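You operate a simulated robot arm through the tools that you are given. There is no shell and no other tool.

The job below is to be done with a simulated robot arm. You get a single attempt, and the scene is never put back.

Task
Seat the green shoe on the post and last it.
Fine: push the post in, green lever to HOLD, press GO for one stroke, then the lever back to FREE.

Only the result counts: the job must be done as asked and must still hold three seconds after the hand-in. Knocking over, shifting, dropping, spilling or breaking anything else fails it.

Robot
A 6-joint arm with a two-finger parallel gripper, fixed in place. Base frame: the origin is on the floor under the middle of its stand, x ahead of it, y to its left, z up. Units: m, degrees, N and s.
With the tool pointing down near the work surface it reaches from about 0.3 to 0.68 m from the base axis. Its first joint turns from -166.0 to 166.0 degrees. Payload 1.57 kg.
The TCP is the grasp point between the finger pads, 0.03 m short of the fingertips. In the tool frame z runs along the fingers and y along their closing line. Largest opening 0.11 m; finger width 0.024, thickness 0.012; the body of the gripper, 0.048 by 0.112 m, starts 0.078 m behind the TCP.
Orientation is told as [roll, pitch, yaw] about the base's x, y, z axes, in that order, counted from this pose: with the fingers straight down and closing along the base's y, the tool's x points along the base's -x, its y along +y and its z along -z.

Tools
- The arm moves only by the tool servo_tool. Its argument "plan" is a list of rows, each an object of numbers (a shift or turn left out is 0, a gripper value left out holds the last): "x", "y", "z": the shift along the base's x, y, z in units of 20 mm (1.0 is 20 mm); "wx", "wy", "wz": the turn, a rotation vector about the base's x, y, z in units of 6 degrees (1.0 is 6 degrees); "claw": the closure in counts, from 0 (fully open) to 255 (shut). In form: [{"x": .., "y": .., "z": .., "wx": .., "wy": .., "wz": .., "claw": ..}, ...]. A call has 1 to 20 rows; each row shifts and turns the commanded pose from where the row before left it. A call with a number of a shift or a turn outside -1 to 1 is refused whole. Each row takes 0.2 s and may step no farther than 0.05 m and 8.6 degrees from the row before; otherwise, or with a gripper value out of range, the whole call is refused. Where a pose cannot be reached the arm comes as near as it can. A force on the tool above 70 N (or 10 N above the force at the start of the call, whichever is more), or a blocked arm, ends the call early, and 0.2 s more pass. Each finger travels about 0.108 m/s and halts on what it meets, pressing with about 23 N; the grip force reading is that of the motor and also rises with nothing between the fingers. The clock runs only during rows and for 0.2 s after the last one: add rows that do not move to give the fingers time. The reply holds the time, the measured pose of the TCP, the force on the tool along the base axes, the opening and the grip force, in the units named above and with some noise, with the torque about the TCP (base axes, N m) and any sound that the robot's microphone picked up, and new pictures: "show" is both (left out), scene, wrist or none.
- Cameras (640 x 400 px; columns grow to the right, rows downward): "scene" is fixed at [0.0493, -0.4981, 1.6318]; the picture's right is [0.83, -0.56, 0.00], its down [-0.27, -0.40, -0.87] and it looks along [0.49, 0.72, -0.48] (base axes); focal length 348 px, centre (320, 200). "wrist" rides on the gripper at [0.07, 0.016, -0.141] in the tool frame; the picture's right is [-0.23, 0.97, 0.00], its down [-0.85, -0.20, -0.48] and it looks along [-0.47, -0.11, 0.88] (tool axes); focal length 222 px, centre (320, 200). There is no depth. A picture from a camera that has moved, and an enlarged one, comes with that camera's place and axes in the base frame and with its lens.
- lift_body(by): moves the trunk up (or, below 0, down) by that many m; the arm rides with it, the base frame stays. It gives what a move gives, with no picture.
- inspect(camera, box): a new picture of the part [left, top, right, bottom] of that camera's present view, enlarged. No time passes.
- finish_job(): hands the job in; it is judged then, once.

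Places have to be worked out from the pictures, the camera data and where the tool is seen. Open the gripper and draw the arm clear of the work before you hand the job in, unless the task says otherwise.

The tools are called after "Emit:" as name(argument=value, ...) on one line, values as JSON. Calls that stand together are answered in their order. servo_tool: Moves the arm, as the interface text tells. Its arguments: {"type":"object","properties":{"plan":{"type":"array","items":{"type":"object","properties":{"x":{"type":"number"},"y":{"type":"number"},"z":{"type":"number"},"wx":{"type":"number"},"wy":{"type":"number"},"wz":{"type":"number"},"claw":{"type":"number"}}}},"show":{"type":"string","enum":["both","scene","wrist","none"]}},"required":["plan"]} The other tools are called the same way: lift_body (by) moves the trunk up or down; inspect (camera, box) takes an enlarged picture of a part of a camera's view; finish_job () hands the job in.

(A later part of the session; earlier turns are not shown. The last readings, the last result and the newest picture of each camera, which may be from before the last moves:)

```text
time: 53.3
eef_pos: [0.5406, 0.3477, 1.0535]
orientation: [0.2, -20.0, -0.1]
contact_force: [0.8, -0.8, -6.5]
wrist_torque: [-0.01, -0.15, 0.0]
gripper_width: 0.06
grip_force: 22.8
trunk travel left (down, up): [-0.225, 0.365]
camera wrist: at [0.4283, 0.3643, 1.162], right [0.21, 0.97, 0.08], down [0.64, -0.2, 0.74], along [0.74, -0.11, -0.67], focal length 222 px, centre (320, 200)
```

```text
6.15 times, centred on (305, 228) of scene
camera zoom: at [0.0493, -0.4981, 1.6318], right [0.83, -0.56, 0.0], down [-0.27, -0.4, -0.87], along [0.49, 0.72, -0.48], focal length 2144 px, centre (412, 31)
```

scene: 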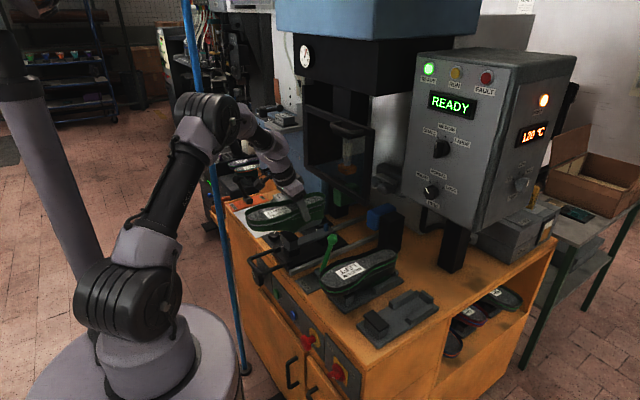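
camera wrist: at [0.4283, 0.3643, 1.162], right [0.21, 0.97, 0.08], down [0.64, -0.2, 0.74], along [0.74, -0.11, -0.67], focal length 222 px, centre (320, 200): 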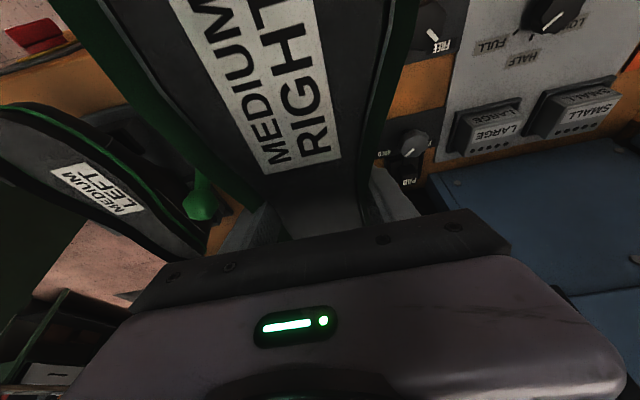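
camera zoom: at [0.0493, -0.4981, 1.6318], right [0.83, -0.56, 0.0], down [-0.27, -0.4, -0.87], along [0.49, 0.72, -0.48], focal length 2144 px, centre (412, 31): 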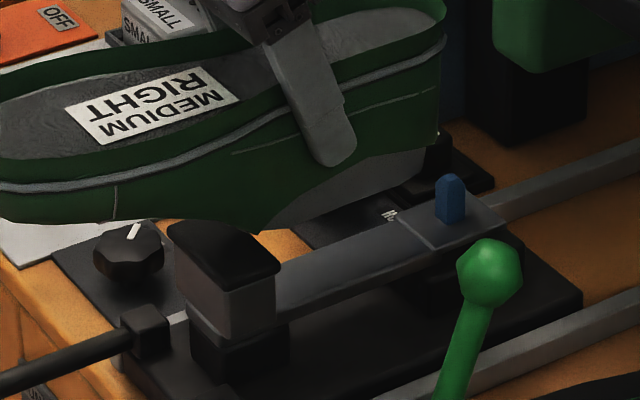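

Cross-checking (finger position seen vs. predicted) refines the scene azimuth; best estimates: pin ≈ (0.655, 0.349), socket offset ≈ (+0.048, 0, −0.080). I now advance to x≈0.607 at z≈1.05, just under the guard frame and above the pin.

Emit:
servo_tool(plan=[{"x": 0.66, "z": -0.05, "y": 0.013}, {"x": 0.66, "z": -0.05, "y": 0.013}, {"x": 0.66, "z": -0.05, "y": 0.013}, {"x": 0.66, "z": -0.02, "y": 0.013}, {"x": 0.66, "y": 0.013}, {}], show="both")

Emit:
inspect(camera="scene", box=[300, 190, 350, 240])

Emit:
inspect(camera="scene", box=[265, 170, 365, 260])

```text
time: 54.7
eef_pos: [0.6066, 0.3517, 1.0506]
orientation: [0.2, -20.0, 0.0]
contact_force: [0.3, -0.2, -7.2]
wrist_torque: [0.02, -0.22, 0.0]
gripper_width: 0.06
grip_force: 22.9
trunk travel left (down, up): [-0.225, 0.365]
camera wrist: at [0.4928, 0.3669, 1.159], right [0.21, 0.97, 0.08], down [0.64, -0.2, 0.74], along [0.74, -0.11, -0.67], focal length 222 px, centre (320, 200)
```

scene: 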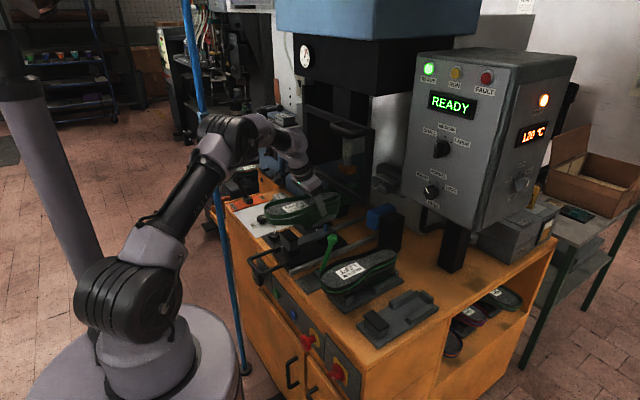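
wrist: 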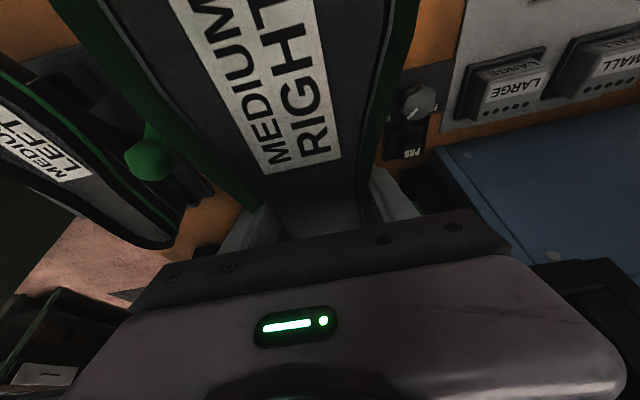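

```text
8.00 times, centred on (325, 215) of scene
camera zoom: at [0.0493, -0.4981, 1.6318], right [0.83, -0.56, 0.0], down [-0.27, -0.4, -0.87], along [0.49, 0.72, -0.48], focal length 2788 px, centre (280, 80)
```

zoom: 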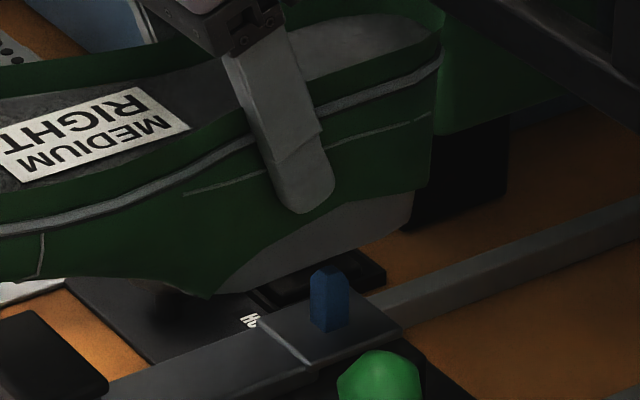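

```text
4.44 times, centred on (315, 215) of scene
camera zoom: at [0.0493, -0.4981, 1.6318], right [0.83, -0.56, 0.0], down [-0.27, -0.4, -0.87], along [0.49, 0.72, -0.48], focal length 1549 px, centre (342, 133)
```

zoom: 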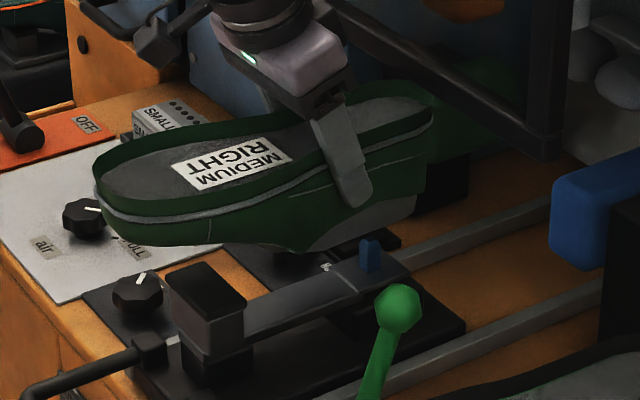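

I zoom at high magnification to judge cone-to-pin alignment directly.

Emit:
inspect(camera="scene", box=[318, 205, 348, 235])

Emit:
inspect(camera="scene", box=[300, 205, 330, 235])

```text
13.33 times, centred on (333, 220) of scene
camera zoom: at [0.0493, -0.4981, 1.6318], right [0.83, -0.56, 0.0], down [-0.27, -0.4, -0.87], along [0.49, 0.72, -0.48], focal length 4646 px, centre (147, -67)
```

zoom: 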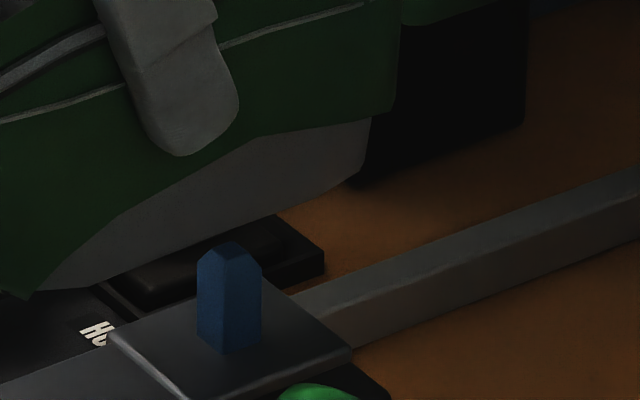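

```text
13.33 times, centred on (315, 220) of scene
camera zoom: at [0.0493, -0.4981, 1.6318], right [0.83, -0.56, 0.0], down [-0.27, -0.4, -0.87], along [0.49, 0.72, -0.48], focal length 4646 px, centre (387, -67)
```

zoom: 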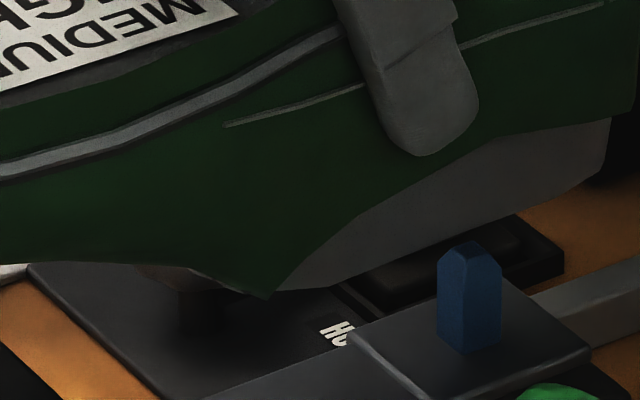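

Joint fit of all views puts the socket at about (+0.055, 0, −0.075) from the TCP, so I shift back slightly to (0.600, 0.349) and lower gently while watching forces.

Emit:
servo_tool(plan=[{"x": -0.33, "y": -0.135}, {}, {"z": -0.15}, {"z": -0.15}, {"z": -0.15}, {}], show="none")

Emit:
inspect(camera="scene", box=[310, 205, 340, 235])

```text
time: 56.1
eef_pos: [0.5993, 0.3481, 1.0431]
orientation: [0.1, -20.1, -0.1]
contact_force: [0.8, 0.4, -5.5]
wrist_torque: [0.03, -0.18, 0.02]
gripper_width: 0.0598
grip_force: 23.3
trunk travel left (down, up): [-0.225, 0.365]
```

```text
13.33 times, centred on (325, 220) of scene
camera zoom: at [0.0493, -0.4981, 1.6318], right [0.83, -0.56, 0.0], down [-0.27, -0.4, -0.87], along [0.49, 0.72, -0.48], focal length 4646 px, centre (253, -67)
```

zoom: 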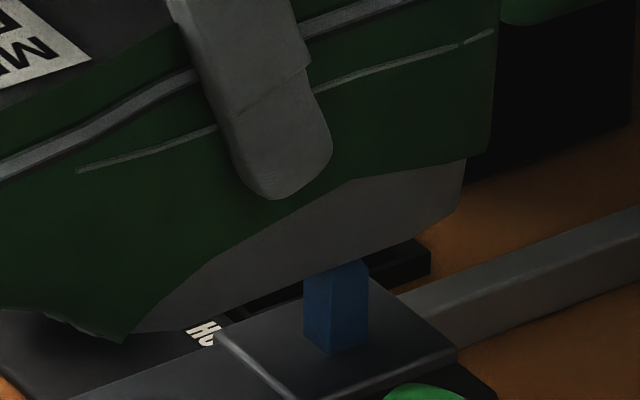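

The cone edge now just overlaps the pin's apex in view, no contact yet. I continue lowering in small steps.

Emit:
servo_tool(plan=[{"z": -0.1}, {"z": -0.1}, {"z": -0.1}, {}], show="none")

```text
time: 57.1
eef_pos: [0.5998, 0.3477, 1.0362]
orientation: [0.2, -20.1, 0.0]
contact_force: [-0.2, 0.0, -7.1]
wrist_torque: [-0.01, -0.18, -0.03]
gripper_width: 0.0597
grip_force: 22.9
trunk travel left (down, up): [-0.225, 0.365]
```

No contact at z=1.036; I keep lowering.

Emit:
servo_tool(plan=[{"z": -0.1}, {"z": -0.1}, {"z": -0.1}, {}], show="none")

Emit:
inspect(camera="scene", box=[310, 205, 340, 235])

```text
time: 58.1
eef_pos: [0.5997, 0.3487, 1.031]
orientation: [0.3, -19.9, 0.0]
contact_force: [-0.5, -0.2, -5.8]
wrist_torque: [0.02, -0.16, 0.01]
gripper_width: 0.0599
grip_force: 23.1
trunk travel left (down, up): [-0.225, 0.365]
```

```text
13.33 times, centred on (325, 220) of scene
camera zoom: at [0.0493, -0.4981, 1.6318], right [0.83, -0.56, 0.0], down [-0.27, -0.4, -0.87], along [0.49, 0.72, -0.48], focal length 4646 px, centre (253, -67)
```

zoom: 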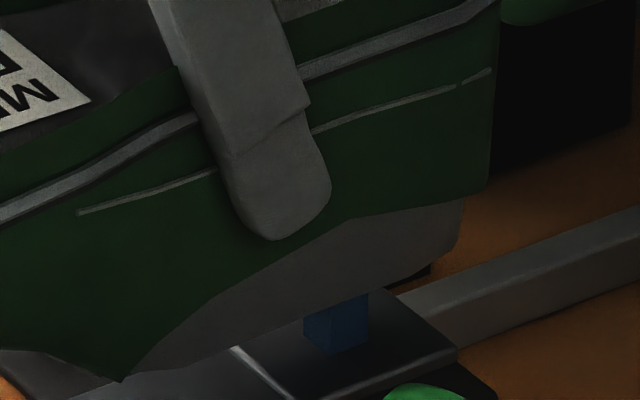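

Still no contact at z=1.031 and the pin is disappearing into the cone. I continue lowering.

Emit:
servo_tool(plan=[{"z": -0.1}, {"z": -0.1}, {"z": -0.1}, {}], show="none")

```text
time: 59.1
eef_pos: [0.6013, 0.3485, 1.0256]
orientation: [0.2, -20.0, 0.0]
contact_force: [3.0, 1.1, -6.0]
wrist_torque: [0.01, -0.42, -0.02]
gripper_width: 0.0598
grip_force: 23.2
trunk travel left (down, up): [-0.225, 0.365]
```

The pin is in the socket and pushes the shoe toward +x (3 N at cone depth), so I ease the shoe +x by ~2 mm and re-check.

Emit:
servo_tool(plan=[{"x": 0.06, "y": 0.02}, {}], show="none")

```text
time: 59.7
eef_pos: [0.6011, 0.3502, 1.0242]
orientation: [0.2, -19.9, 0.0]
contact_force: [0.5, -0.1, -7.3]
wrist_torque: [0.01, -0.15, 0.03]
gripper_width: 0.0599
grip_force: 23.0
trunk travel left (down, up): [-0.225, 0.365]
```

Force relieved. I lower further in small steps with a small +x bias.

Emit:
servo_tool(plan=[{"z": -0.1, "x": 0.03}, {"z": -0.1}, {}], show="none")

```text
time: 60.5
eef_pos: [0.6024, 0.349, 1.0213]
orientation: [0.2, -19.9, 0.0]
contact_force: [0.9, 0.2, -6.7]
wrist_torque: [0.02, -0.18, -0.02]
gripper_width: 0.0595
grip_force: 22.4
trunk travel left (down, up): [-0.225, 0.365]
```

Emit:
servo_tool(plan=[{"z": -0.1}, {"z": -0.1}, {}], show="none")

```text
time: 61.3
eef_pos: [0.6021, 0.3488, 1.0166]
orientation: [0.1, -19.9, 0.0]
contact_force: [0.4, 0.2, -7.2]
wrist_torque: [-0.02, -0.18, 0.04]
gripper_width: 0.0598
grip_force: 23.2
trunk travel left (down, up): [-0.225, 0.365]
```

The shoe slides down freely at z=1.0166; I keep going until seat contact shows in the z force.

Emit:
servo_tool(plan=[{"z": -0.1}, {"z": -0.1}, {}], show="none")

Emit:
inspect(camera="scene", box=[260, 190, 360, 260])

```text
time: 62.1
eef_pos: [0.6018, 0.3482, 1.0121]
orientation: [0.2, -19.9, 0.0]
contact_force: [-0.5, 0.3, -7.4]
wrist_torque: [-0.01, -0.18, -0.05]
gripper_width: 0.0599
grip_force: 23.3
trunk travel left (down, up): [-0.225, 0.365]
```

```text
5.71 times, centred on (310, 225) of scene
camera zoom: at [0.0493, -0.4981, 1.6318], right [0.83, -0.56, 0.0], down [-0.27, -0.4, -0.87], along [0.49, 0.72, -0.48], focal length 1991 px, centre (377, 57)
```

zoom: 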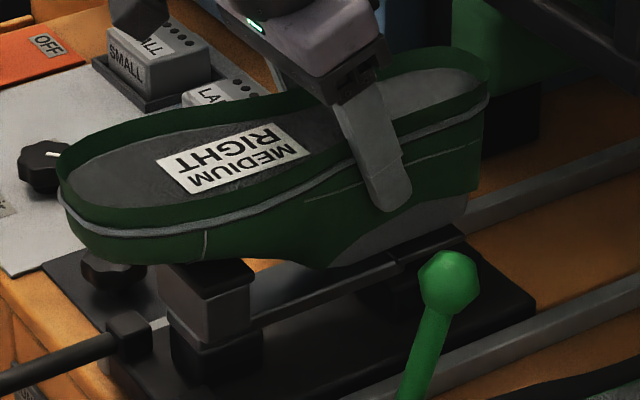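

Emit:
servo_tool(plan=[{"z": -0.1}, {"z": -0.1}, {}], show="none")

Emit:
inspect(camera="scene", box=[270, 200, 340, 250])

```text
time: 62.9
eef_pos: [0.6008, 0.3498, 1.0081]
orientation: [0.2, -20.0, -0.1]
contact_force: [-0.6, -0.2, -6.3]
wrist_torque: [0.01, -0.15, -0.01]
gripper_width: 0.0599
grip_force: 23.1
trunk travel left (down, up): [-0.225, 0.365]
```

```text
8.00 times, centred on (305, 225) of scene
camera zoom: at [0.0493, -0.4981, 1.6318], right [0.83, -0.56, 0.0], down [-0.27, -0.4, -0.87], along [0.49, 0.72, -0.48], focal length 2788 px, centre (440, 0)
```

zoom: 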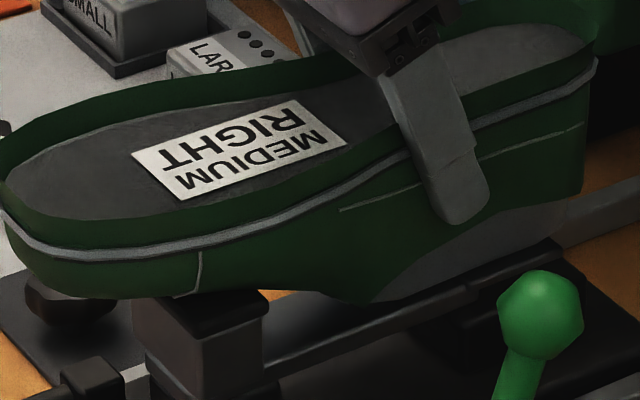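

Emit:
servo_tool(plan=[{"z": -0.1}, {"z": -0.1}, {}], show="none")

```text
time: 63.7
eef_pos: [0.6016, 0.3493, 1.0078]
orientation: [0.4, -20.2, 0.0]
contact_force: [2.3, 0.1, 15.1]
wrist_torque: [-0.57, 0.39, -0.12]
gripper_width: 0.0601
grip_force: 23.4
trunk travel left (down, up): [-0.225, 0.365]
```

Contact: ~22 N supported, shared between toe pad and cone plate (torque confirms both), z≈1.0078 — seated. I look, then open the gripper.

Emit:
servo_tool(plan=[{"claw": 255, "z": 0.03}, {"claw": 100}, {"claw": 0}, {"claw": 0}, {"claw": 0}, {"claw": 0}], show="both")

Emit:
inspect(camera="scene", box=[260, 190, 350, 250])

```text
time: 65.1
eef_pos: [0.601, 0.3488, 1.0055]
orientation: [0.2, -20.0, 0.0]
contact_force: [-0.3, 0.3, 0.2]
wrist_torque: [-0.01, -0.06, 0.01]
gripper_width: 0.1102
grip_force: 0.1
trunk travel left (down, up): [-0.225, 0.365]
camera wrist: at [0.4878, 0.3636, 1.1137], right [0.21, 0.97, 0.08], down [0.64, -0.2, 0.74], along [0.74, -0.11, -0.67], focal length 222 px, centre (320, 200)
```

scene: 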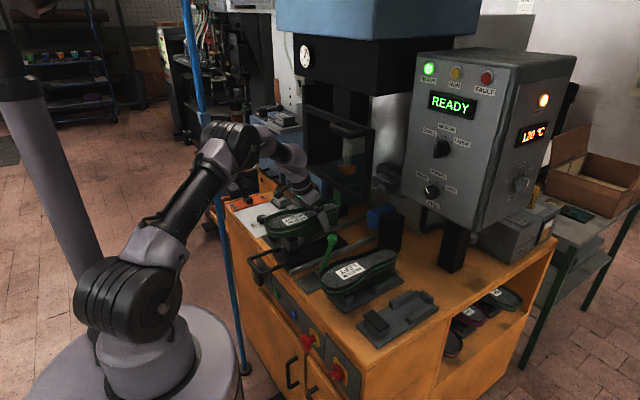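
wrist: 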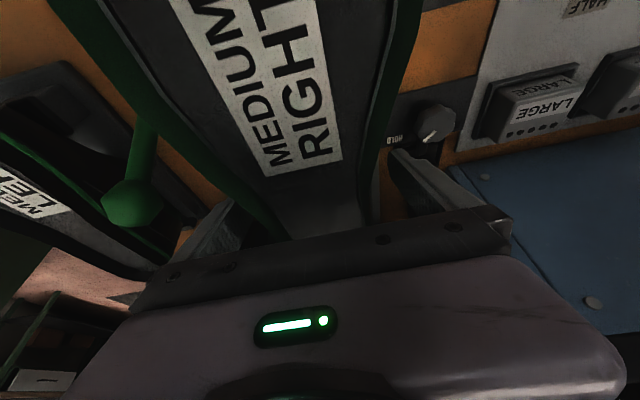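

```text
6.67 times, centred on (305, 220) of scene
camera zoom: at [0.0493, -0.4981, 1.6318], right [0.83, -0.56, 0.0], down [-0.27, -0.4, -0.87], along [0.49, 0.72, -0.48], focal length 2323 px, centre (420, 67)
```

zoom: 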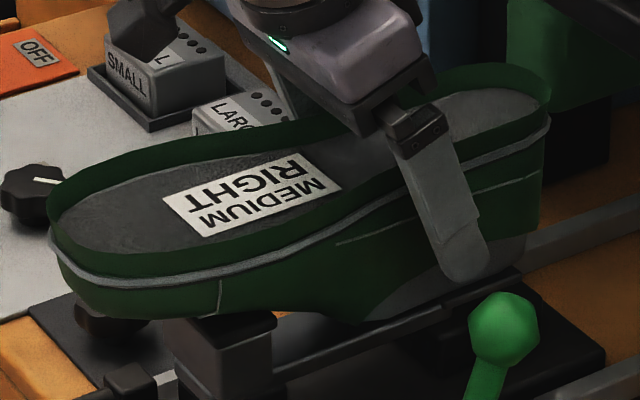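

The shoe rests on the post and the gripper is open and free of it. I retract along the tool axis, up and back.

Emit:
servo_tool(plan=[{"x": -0.15, "z": 0.45}, {"x": -0.3, "z": 0.9}, {"x": -0.34, "z": 0.94}, {"x": -0.34, "z": 0.94}, {"x": -0.34, "z": 0.94}, {"x": -0.34, "z": 0.94}, {"x": -0.34, "z": 0.94}, {"x": -0.34, "z": 0.94}, {"x": -0.34, "z": 0.94}], show="both")

Emit:
inspect(camera="scene", box=[250, 180, 370, 270])

Emit:
inspect(camera="wrist", box=[220, 40, 440, 240])

```text
time: 67.1
eef_pos: [0.5451, 0.3485, 1.1653]
orientation: [0.3, -20.0, 0.0]
contact_force: [-0.6, 0.0, 0.0]
wrist_torque: [-0.03, 0.03, -0.03]
gripper_width: 0.1101
grip_force: 0.2
trunk travel left (down, up): [-0.225, 0.365]
camera wrist: at [0.4311, 0.3638, 1.2725], right [0.21, 0.97, 0.08], down [0.64, -0.2, 0.74], along [0.74, -0.11, -0.67], focal length 222 px, centre (320, 200)
```

scene: 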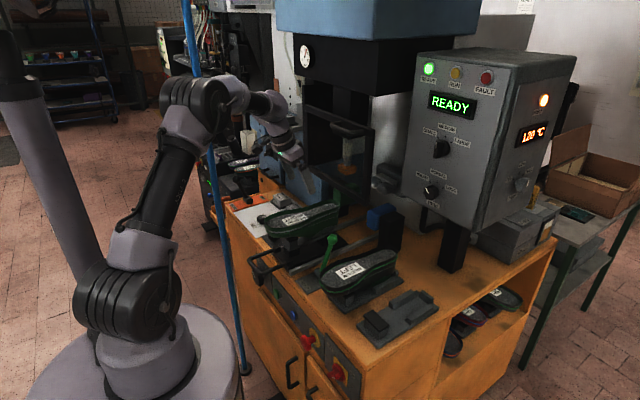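
wrist: 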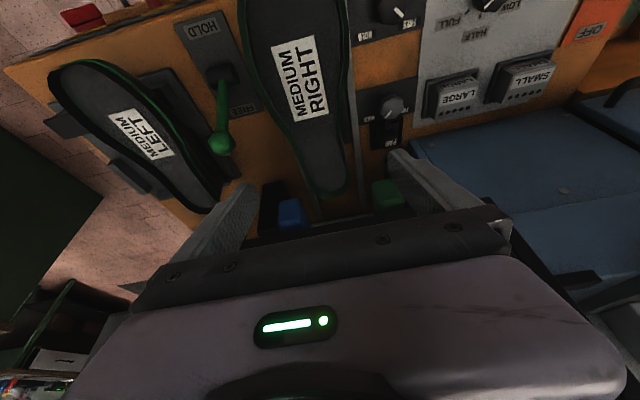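

```text
4.44 times, centred on (310, 225) of scene
camera zoom: at [0.0493, -0.4981, 1.6318], right [0.83, -0.56, 0.0], down [-0.27, -0.4, -0.87], along [0.49, 0.72, -0.48], focal length 1549 px, centre (364, 89)
```

zoom: 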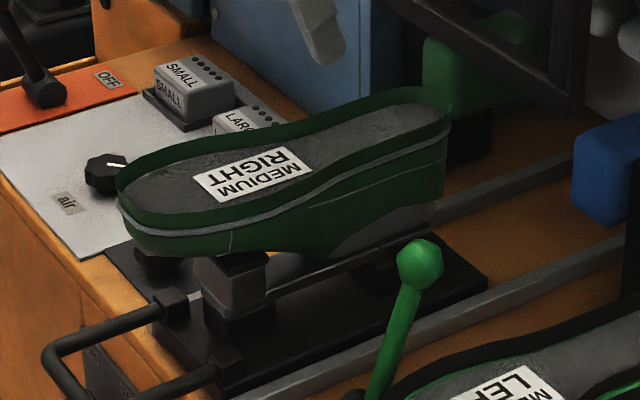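

```text
2.00 times, centred on (330, 140) of wrist
camera zoom: at [0.4311, 0.3638, 1.2725], right [0.21, 0.97, 0.08], down [0.64, -0.2, 0.74], along [0.74, -0.11, -0.67], focal length 444 px, centre (300, 320)
```

zoom: 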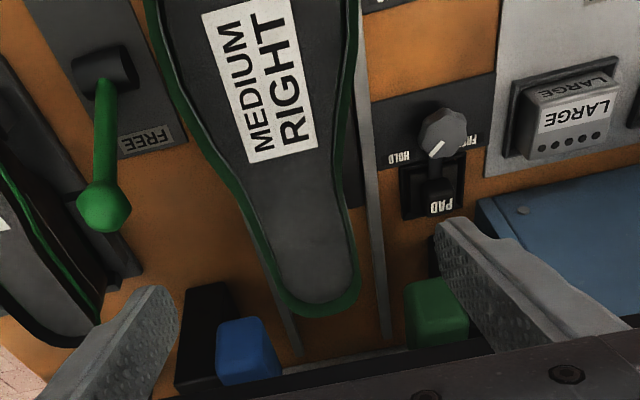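

The shoe looks seated. I zoom closely on the cone/plate and toe/pad contact to confirm there's no gap.

Emit:
inspect(camera="scene", box=[300, 205, 345, 240])

Emit:
inspect(camera="scene", box=[270, 215, 315, 250])

```text
11.43 times, centred on (322, 222) of scene
camera zoom: at [0.0493, -0.4981, 1.6318], right [0.83, -0.56, 0.0], down [-0.27, -0.4, -0.87], along [0.49, 0.72, -0.48], focal length 3982 px, centre (291, -57)
```

zoom: 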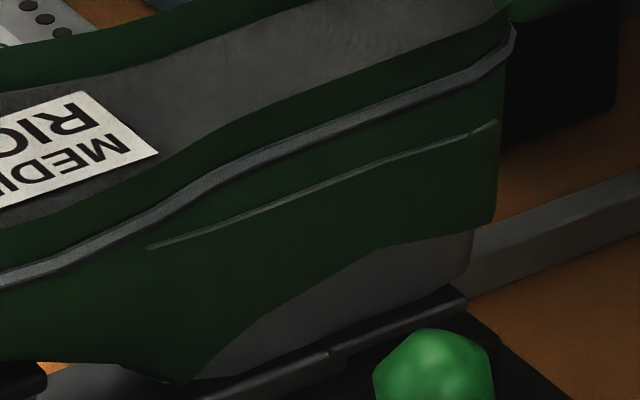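

```text
11.43 times, centred on (292, 232) of scene
camera zoom: at [0.0493, -0.4981, 1.6318], right [0.83, -0.56, 0.0], down [-0.27, -0.4, -0.87], along [0.49, 0.72, -0.48], focal length 3982 px, centre (634, -171)
```

zoom: 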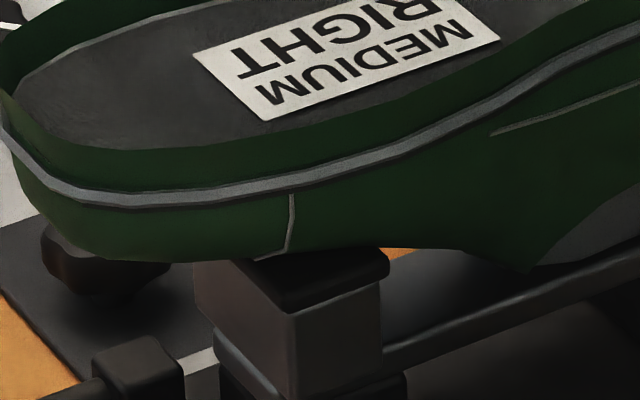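

Shoe is properly seated on post and pad. Next: close the fingers and go behind the U-handle (bar at x≈0.367, y≈0.348, z≈0.904) to push the carriage in.

Emit:
servo_tool(plan=[{"x": -1, "claw": 255}, {"x": -1}, {"x": -1}, {"x": -1}, {"x": -1}, {"x": -1}, {"x": -1}, {"x": -1}, {"x": -1}, {"x": -1}, {"x": -1}, {"x": -1}, {"z": -0.5}, {"z": -1}, {"z": -1}, {"z": -1}, {"z": -1}, {"z": -1}], show="both")

Emit:
inspect(camera="wrist", box=[220, 60, 440, 260])

```text
time: 70.9
eef_pos: [0.3045, 0.3477, 1.0544]
orientation: [0.3, -19.9, 0.1]
contact_force: [-1.0, -0.2, 0.4]
wrist_torque: [0.01, 0.03, 0.03]
gripper_width: 0.0
grip_force: 21.6
trunk travel left (down, up): [-0.225, 0.365]
camera wrist: at [0.193, 0.3633, 1.1626], right [0.21, 0.97, 0.08], down [0.64, -0.2, 0.74], along [0.74, -0.11, -0.67], focal length 222 px, centre (320, 200)
```

scene: 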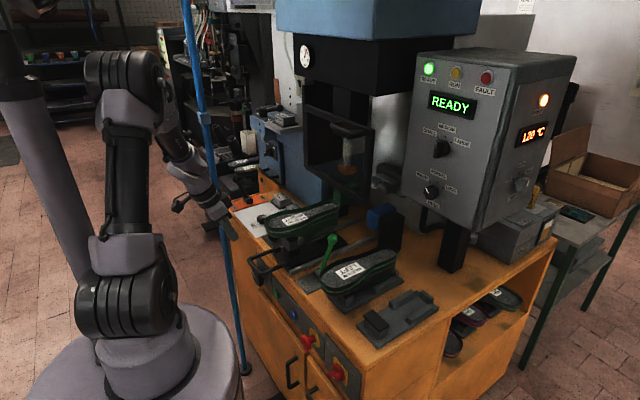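
wrist: 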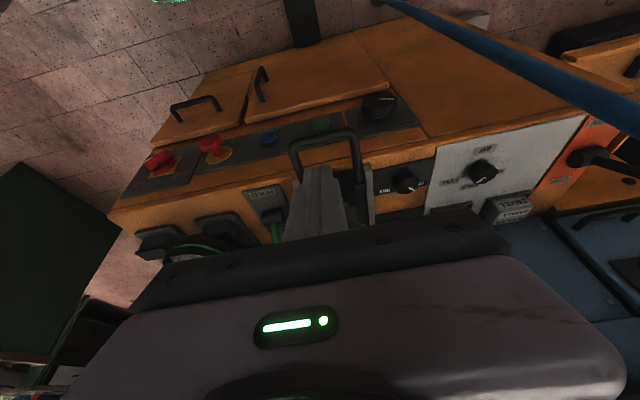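

```text
2.00 times, centred on (330, 160) of wrist
camera zoom: at [0.193, 0.3633, 1.1626], right [0.21, 0.97, 0.08], down [0.64, -0.2, 0.74], along [0.74, -0.11, -0.67], focal length 444 px, centre (300, 280)
```

zoom: 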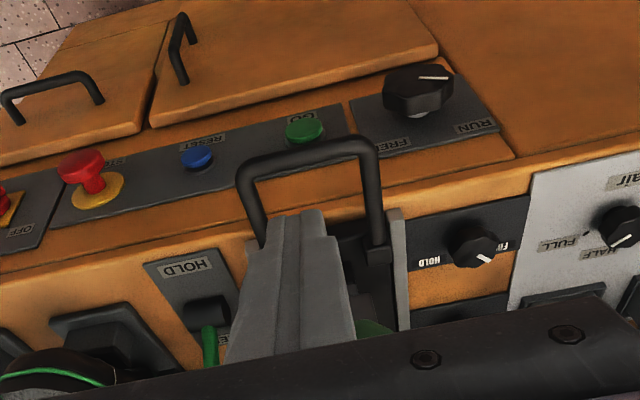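

The bar is confirmed at x≈0.365, z≈0.904. I descend behind it to z≈0.915.

Emit:
servo_tool(plan=[{"z": -1}, {"z": -1}, {"z": -1}, {"z": -1}, {"z": -1}, {"z": -1}, {"z": -0.95}, {}], show="both")

Emit:
inspect(camera="scene", box=[210, 190, 350, 300])

```text
time: 72.7
eef_pos: [0.3053, 0.3485, 0.9162]
orientation: [0.3, -20.0, 0.0]
contact_force: [0.0, 0.4, 0.1]
wrist_torque: [0.01, -0.03, 0.0]
gripper_width: 0.0
grip_force: 21.0
trunk travel left (down, up): [-0.225, 0.365]
camera wrist: at [0.1922, 0.3638, 1.0244], right [0.21, 0.97, 0.08], down [0.64, -0.2, 0.74], along [0.74, -0.11, -0.67], focal length 222 px, centre (320, 200)
```

scene: 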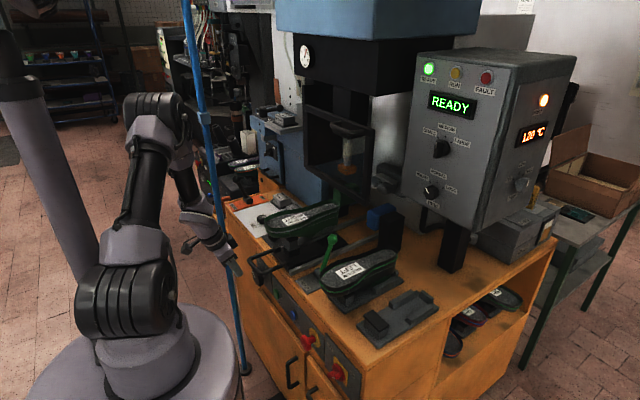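
wrist: 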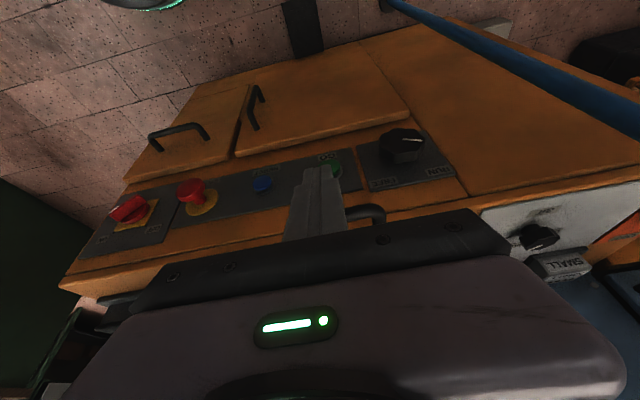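

```text
3.64 times, centred on (280, 245) of scene
camera zoom: at [0.0493, -0.4981, 1.6318], right [0.83, -0.56, 0.0], down [-0.27, -0.4, -0.87], along [0.49, 0.72, -0.48], focal length 1267 px, centre (466, 36)
```

zoom: 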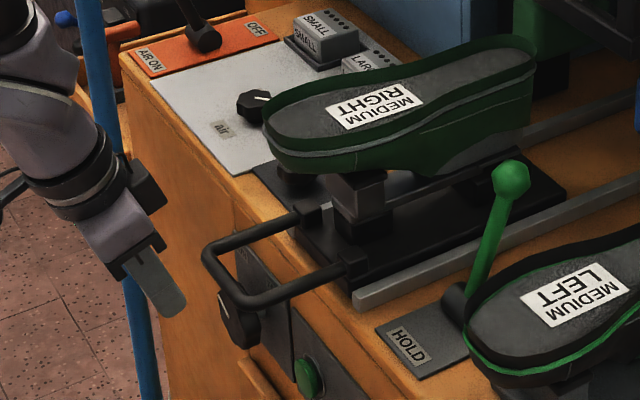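

Fingers are behind the bar at its centre. I push +x in moderate steps and watch the force.

Emit:
servo_tool(plan=[{"x": 0.6}, {"x": 0.6}, {"x": 0.6}, {"x": 0.4}, {"x": 0.4}, {"x": 0.4}, {"x": 0.4}, {}], show="scene")

Emit:
inspect(camera="scene", box=[210, 180, 370, 300])

```text
time: 74.5
eef_pos: [0.3726, 0.3482, 0.9148]
orientation: [0.1, -19.9, 0.0]
contact_force: [-0.4, -0.4, 0.2]
wrist_torque: [0.01, 0.03, 0.0]
gripper_width: 0.0
grip_force: 21.1
trunk travel left (down, up): [-0.225, 0.365]
```

scene: 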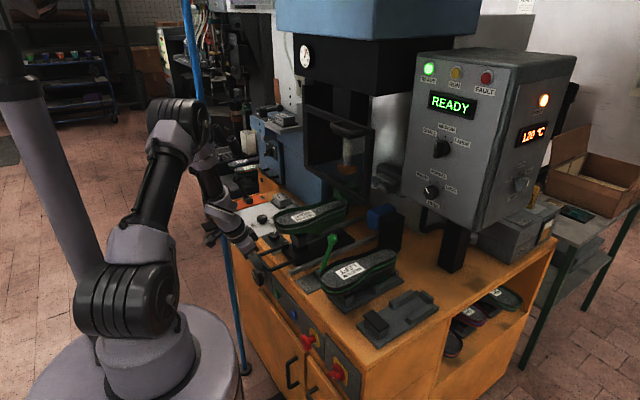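

```text
3.33 times, centred on (290, 240) of scene
camera zoom: at [0.0493, -0.4981, 1.6318], right [0.83, -0.56, 0.0], down [-0.27, -0.4, -0.87], along [0.49, 0.72, -0.48], focal length 1162 px, centre (420, 67)
```

zoom: 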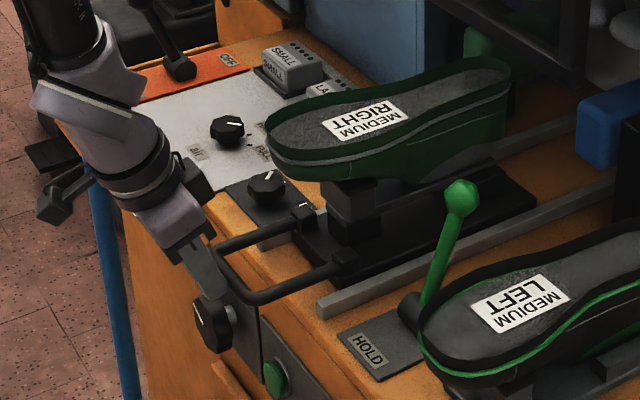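

The carriage slides in smoothly with the shoe stable. I continue pushing slowly.

Emit:
servo_tool(plan=[{"x": 0.3}, {"x": 0.4}, {"x": 0.4}, {"x": 0.4}, {"x": 0.4}, {"x": 0.4}, {"x": 0.4}, {"x": 0.4}, {"x": 0.4}, {"x": 0.3}, {}], show="scene")

Emit:
inspect(camera="scene", box=[230, 150, 400, 280])

```text
time: 76.9
eef_pos: [0.4485, 0.347, 0.9144]
orientation: [0.3, -20.1, 0.0]
contact_force: [-0.3, 0.4, -0.2]
wrist_torque: [0.01, 0.0, 0.0]
gripper_width: 0.0
grip_force: 21.3
trunk travel left (down, up): [-0.225, 0.365]
```

scene: 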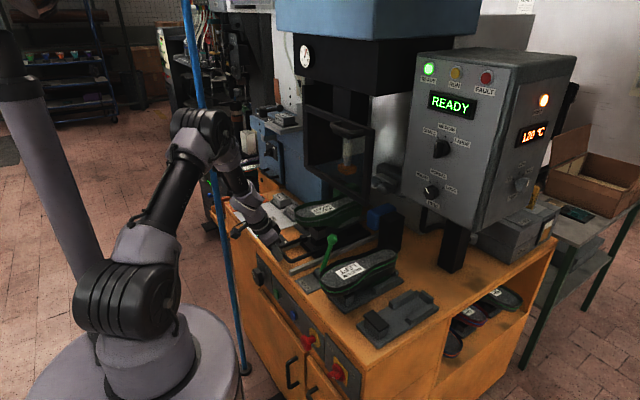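

```text
3.08 times, centred on (315, 215) of scene
camera zoom: at [0.0493, -0.4981, 1.6318], right [0.83, -0.56, 0.0], down [-0.27, -0.4, -0.87], along [0.49, 0.72, -0.48], focal length 1072 px, centre (335, 154)
```

zoom: 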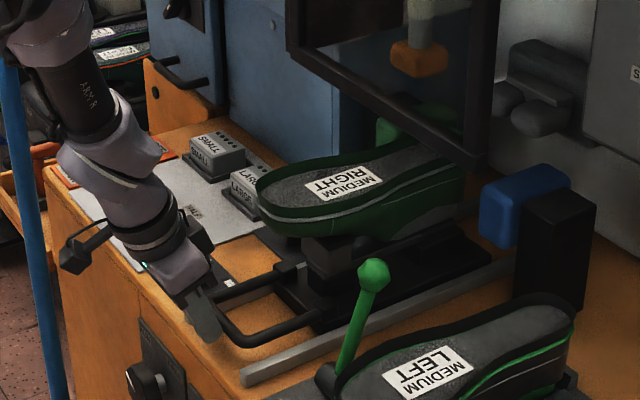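

Carriage has moved ~0.105 m; the shoe heel is about to pass beneath the guard with clearance. I keep pushing.

Emit:
servo_tool(plan=[{"x": 0.3}, {"x": 0.4}, {"x": 0.4}, {"x": 0.4}, {"x": 0.4}, {"x": 0.4}, {"x": 0.4}, {"x": 0.3}, {}], show="scene")

Emit:
inspect(camera="scene", box=[240, 140, 410, 270])

```text
time: 78.9
eef_pos: [0.5011, 0.3468, 0.9109]
orientation: [-0.3, -19.3, 0.0]
contact_force: [-28.8, 1.7, -1.4]
wrist_torque: [0.28, 0.53, 0.19]
gripper_width: 0.0
grip_force: 21.6
trunk travel left (down, up): [-0.225, 0.365]
stopped in row 9: the force on the tool passed its limit at 74 N (the readings are from after the stop); the commanded pose is now the measured one
```

scene: 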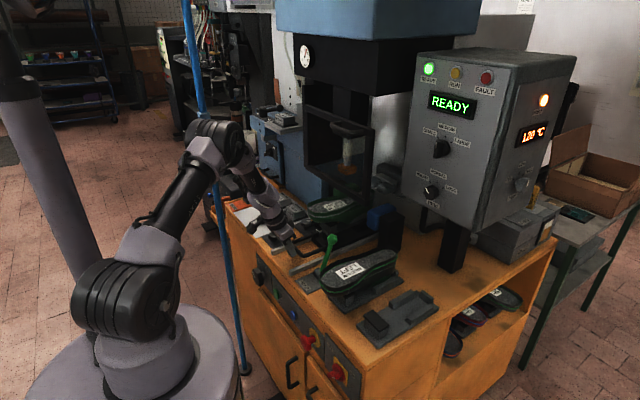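

```text
3.08 times, centred on (325, 205) of scene
camera zoom: at [0.0493, -0.4981, 1.6318], right [0.83, -0.56, 0.0], down [-0.27, -0.4, -0.87], along [0.49, 0.72, -0.48], focal length 1072 px, centre (305, 185)
```

zoom: 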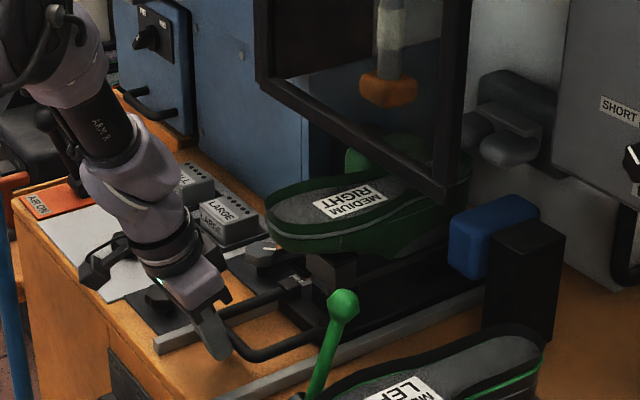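

Firm stop at ~0.158 m travel. I check that the shoe is still squarely on the post and that it was the slide's end stop rather than an obstruction.

Emit:
inspect(camera="scene", box=[300, 180, 380, 240])

Emit:
inspect(camera="scene", box=[260, 200, 340, 270])

Emit:
inspect(camera="wrist", box=[100, 20, 540, 240])

```text
6.67 times, centred on (340, 210) of scene
camera zoom: at [0.0493, -0.4981, 1.6318], right [0.83, -0.56, 0.0], down [-0.27, -0.4, -0.87], along [0.49, 0.72, -0.48], focal length 2323 px, centre (187, 133)
```

zoom: 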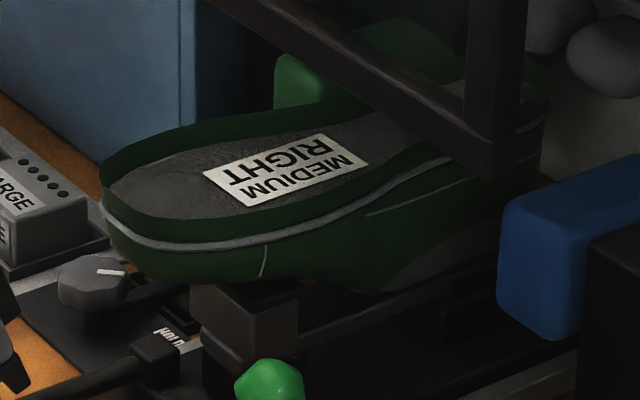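

```text
5.71 times, centred on (300, 235) of scene
camera zoom: at [0.0493, -0.4981, 1.6318], right [0.83, -0.56, 0.0], down [-0.27, -0.4, -0.87], along [0.49, 0.72, -0.48], focal length 1991 px, centre (434, 0)
```

zoom: 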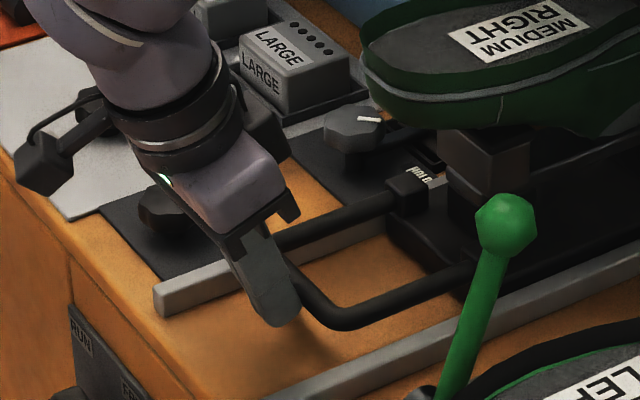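

```text
1.45 times, centred on (320, 130) of wrist
camera zoom: at [0.3884, 0.3636, 1.0201], right [0.22, 0.97, 0.07], down [0.65, -0.2, 0.74], along [0.73, -0.11, -0.67], focal length 323 px, centre (320, 302)
```

zoom: 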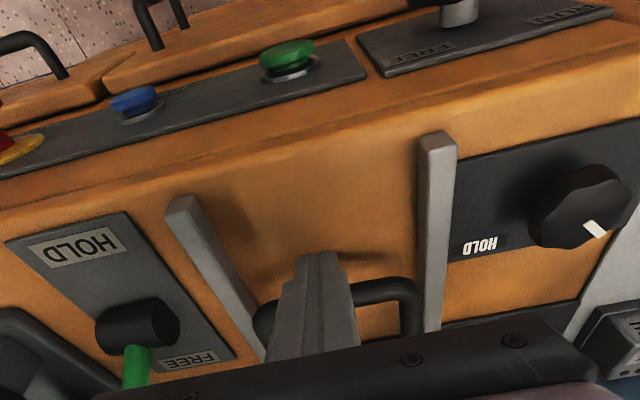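

The shoe is still seated and the carriage is at its end stop. I back the fingers off the bar and rise to clear, then check the carriage stays in.

Emit:
servo_tool(plan=[{"x": -0.3}, {"x": -0.7}, {"x": -1}, {"x": -1}, {"x": -0.5, "z": 0.5}, {"z": 1}, {"z": 1}, {"z": 1}, {"z": 1}, {"z": 1}, {"z": 1}, {"z": 1}, {"z": 0.8}], show="both")

Emit:
inspect(camera="scene", box=[240, 150, 400, 280])

Emit:
inspect(camera="wrist", box=[160, 20, 480, 240])

```text
time: 81.7
eef_pos: [0.4347, 0.3475, 1.0772]
orientation: [-0.2, -19.5, 0.0]
contact_force: [-0.4, -0.7, 0.5]
wrist_torque: [0.04, 0.0, 0.01]
gripper_width: 0.0001
grip_force: 21.0
trunk travel left (down, up): [-0.225, 0.365]
camera wrist: at [0.3222, 0.3635, 1.186], right [0.21, 0.97, 0.07], down [0.65, -0.2, 0.74], along [0.73, -0.11, -0.67], focal length 222 px, centre (320, 200)
```

scene: 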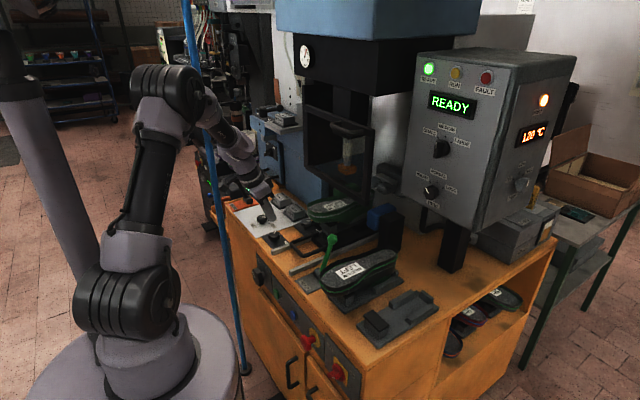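
wrist: 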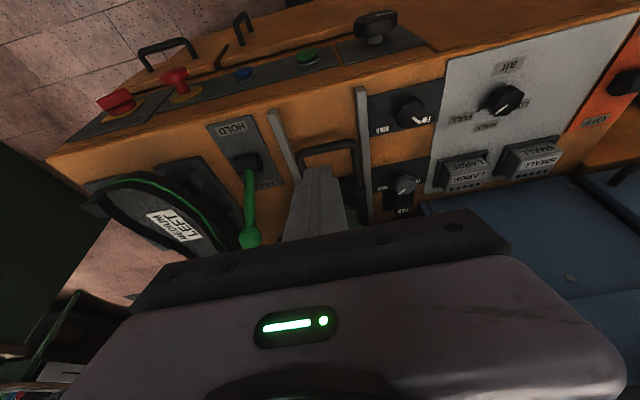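

```text
3.08 times, centred on (320, 215) of scene
camera zoom: at [0.0493, -0.4981, 1.6318], right [0.83, -0.56, 0.0], down [-0.27, -0.4, -0.87], along [0.49, 0.72, -0.48], focal length 1072 px, centre (320, 154)
```

zoom: 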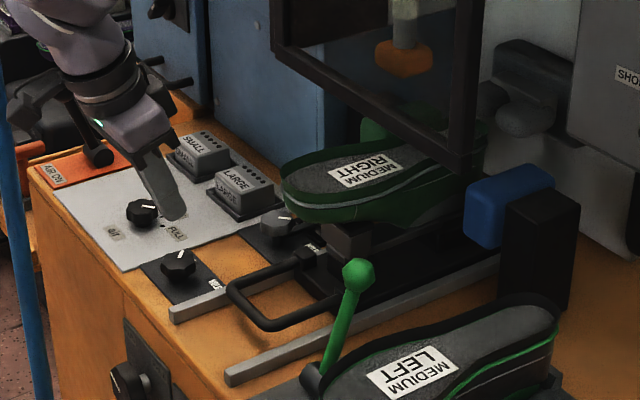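

```text
1.82 times, centred on (320, 130) of wrist
camera zoom: at [0.3222, 0.3635, 1.186], right [0.21, 0.97, 0.07], down [0.65, -0.2, 0.74], along [0.73, -0.11, -0.67], focal length 404 px, centre (320, 327)
```

zoom: 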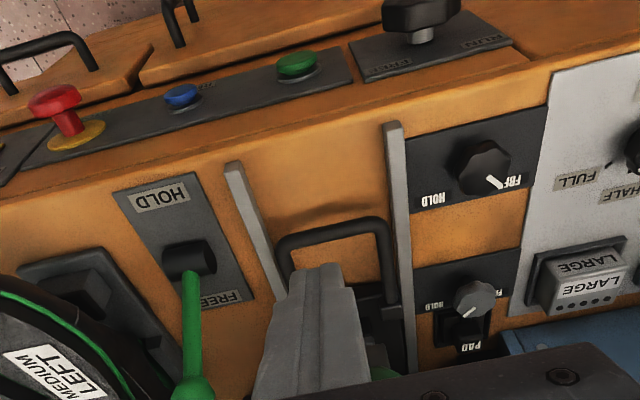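

The carriage stays in. Now I go to the green lever (knob ≈ (0.582, 0.211, 0.997), leaning to FREE): move to y=0.212, pass over it at z≈1.085 to its far side.

Emit:
servo_tool(plan=[{"y": -1, "z": 0.1}, {"y": -1, "z": 0.1}, {"y": -1, "z": 0.1}, {"y": -1, "z": 0.1}, {"y": -1}, {"y": -1}, {"y": -0.77}, {"x": 1}, {"x": 1}, {"x": 1}, {"x": 1}, {"x": 1}, {}], show="both")

Emit:
inspect(camera="wrist", box=[200, 40, 520, 240])

Emit:
inspect(camera="scene", box=[260, 160, 400, 280])

```text
time: 84.5
eef_pos: [0.5339, 0.2123, 1.0858]
orientation: [0.0, -19.5, 0.0]
contact_force: [0.4, 0.2, 0.2]
wrist_torque: [0.01, -0.02, 0.0]
gripper_width: 0.0
grip_force: 21.4
trunk travel left (down, up): [-0.225, 0.365]
camera wrist: at [0.4207, 0.2284, 1.1948], right [0.21, 0.97, 0.07], down [0.65, -0.2, 0.74], along [0.73, -0.11, -0.67], focal length 222 px, centre (320, 200)
```

scene: 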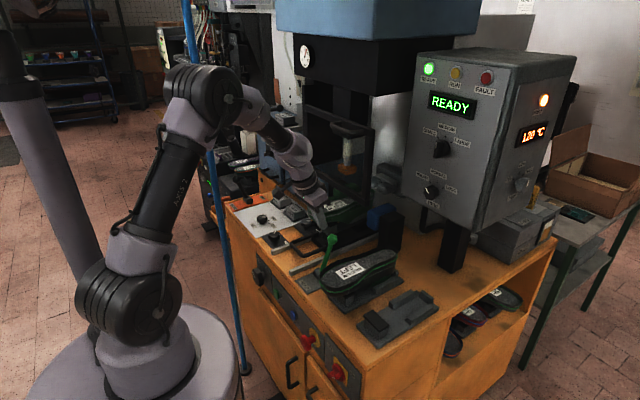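
wrist: 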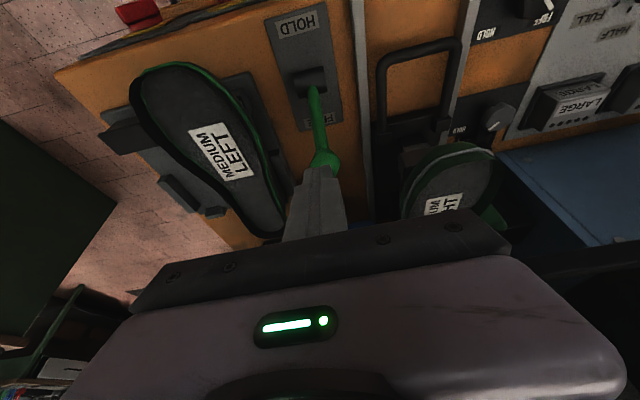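

```text
2.00 times, centred on (360, 140) of wrist
camera zoom: at [0.4207, 0.2284, 1.1948], right [0.21, 0.97, 0.07], down [0.65, -0.2, 0.74], along [0.73, -0.11, -0.67], focal length 444 px, centre (240, 320)
```

zoom: 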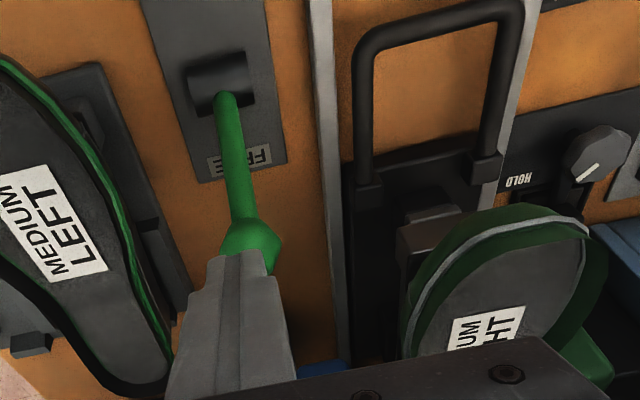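

```text
3.33 times, centred on (330, 220) of scene
camera zoom: at [0.0493, -0.4981, 1.6318], right [0.83, -0.56, 0.0], down [-0.27, -0.4, -0.87], along [0.49, 0.72, -0.48], focal length 1162 px, centre (287, 133)
```

zoom: 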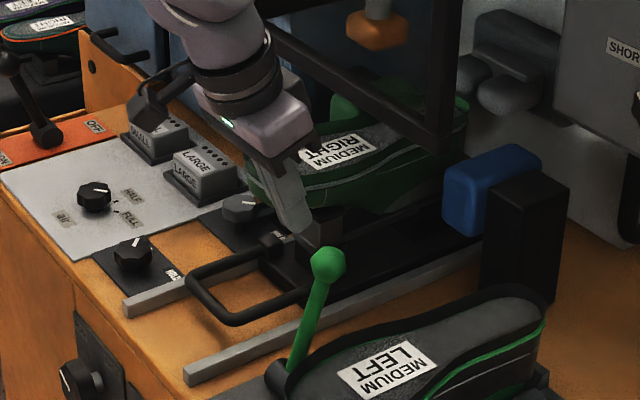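

Fingers are 4–5 cm above knob level. I move over to x≈0.645 and descend on the far side of the knob.

Emit:
servo_tool(plan=[{"x": 1}, {"x": 1}, {"x": 1}, {"x": 1}, {"x": 1}, {"x": 0.6}, {}], show="both")

Emit:
inspect(camera="wrist", box=[200, 40, 520, 240])

Emit:
inspect(camera="scene", box=[280, 150, 420, 270])

```text
time: 86.1
eef_pos: [0.6459, 0.2116, 1.0832]
orientation: [-0.1, -19.5, 0.0]
contact_force: [-0.1, -0.3, 0.2]
wrist_torque: [0.01, 0.01, -0.02]
gripper_width: 0.0
grip_force: 20.9
trunk travel left (down, up): [-0.225, 0.365]
camera wrist: at [0.5345, 0.2281, 1.1938], right [0.21, 0.97, 0.07], down [0.65, -0.2, 0.74], along [0.73, -0.11, -0.67], focal length 222 px, centre (320, 200)
```

scene: 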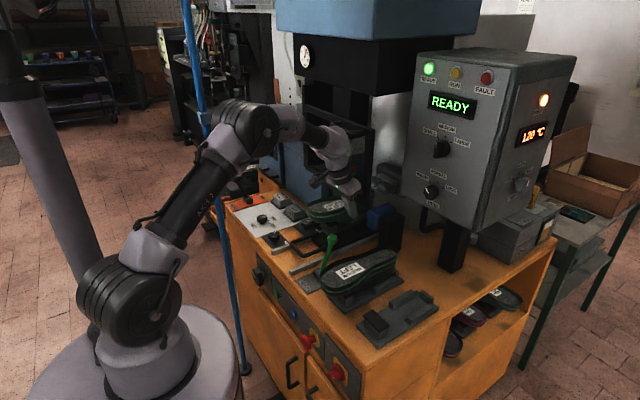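
wrist: 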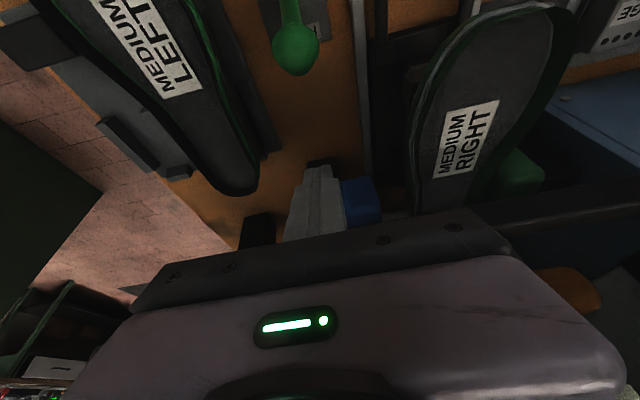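

```text
2.00 times, centred on (360, 140) of wrist
camera zoom: at [0.5345, 0.2281, 1.1938], right [0.21, 0.97, 0.07], down [0.65, -0.2, 0.74], along [0.73, -0.11, -0.67], focal length 444 px, centre (240, 320)
```

zoom: 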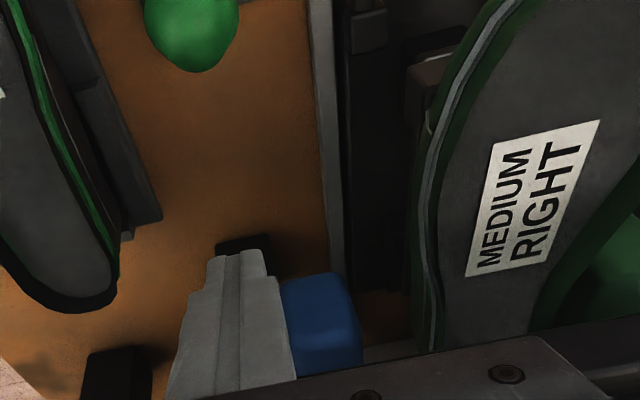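

```text
3.33 times, centred on (350, 210) of scene
camera zoom: at [0.0493, -0.4981, 1.6318], right [0.83, -0.56, 0.0], down [-0.27, -0.4, -0.87], along [0.49, 0.72, -0.48], focal length 1162 px, centre (220, 167)
```

zoom: 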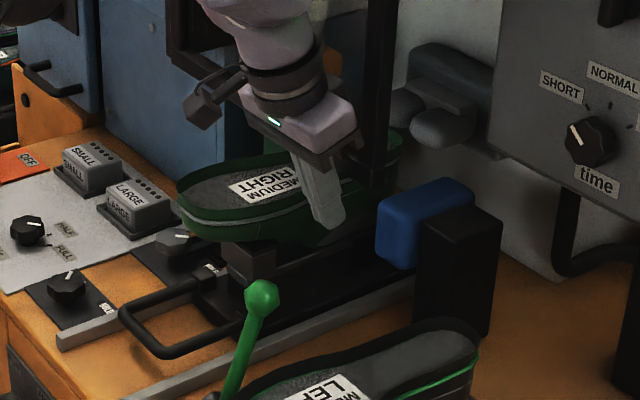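

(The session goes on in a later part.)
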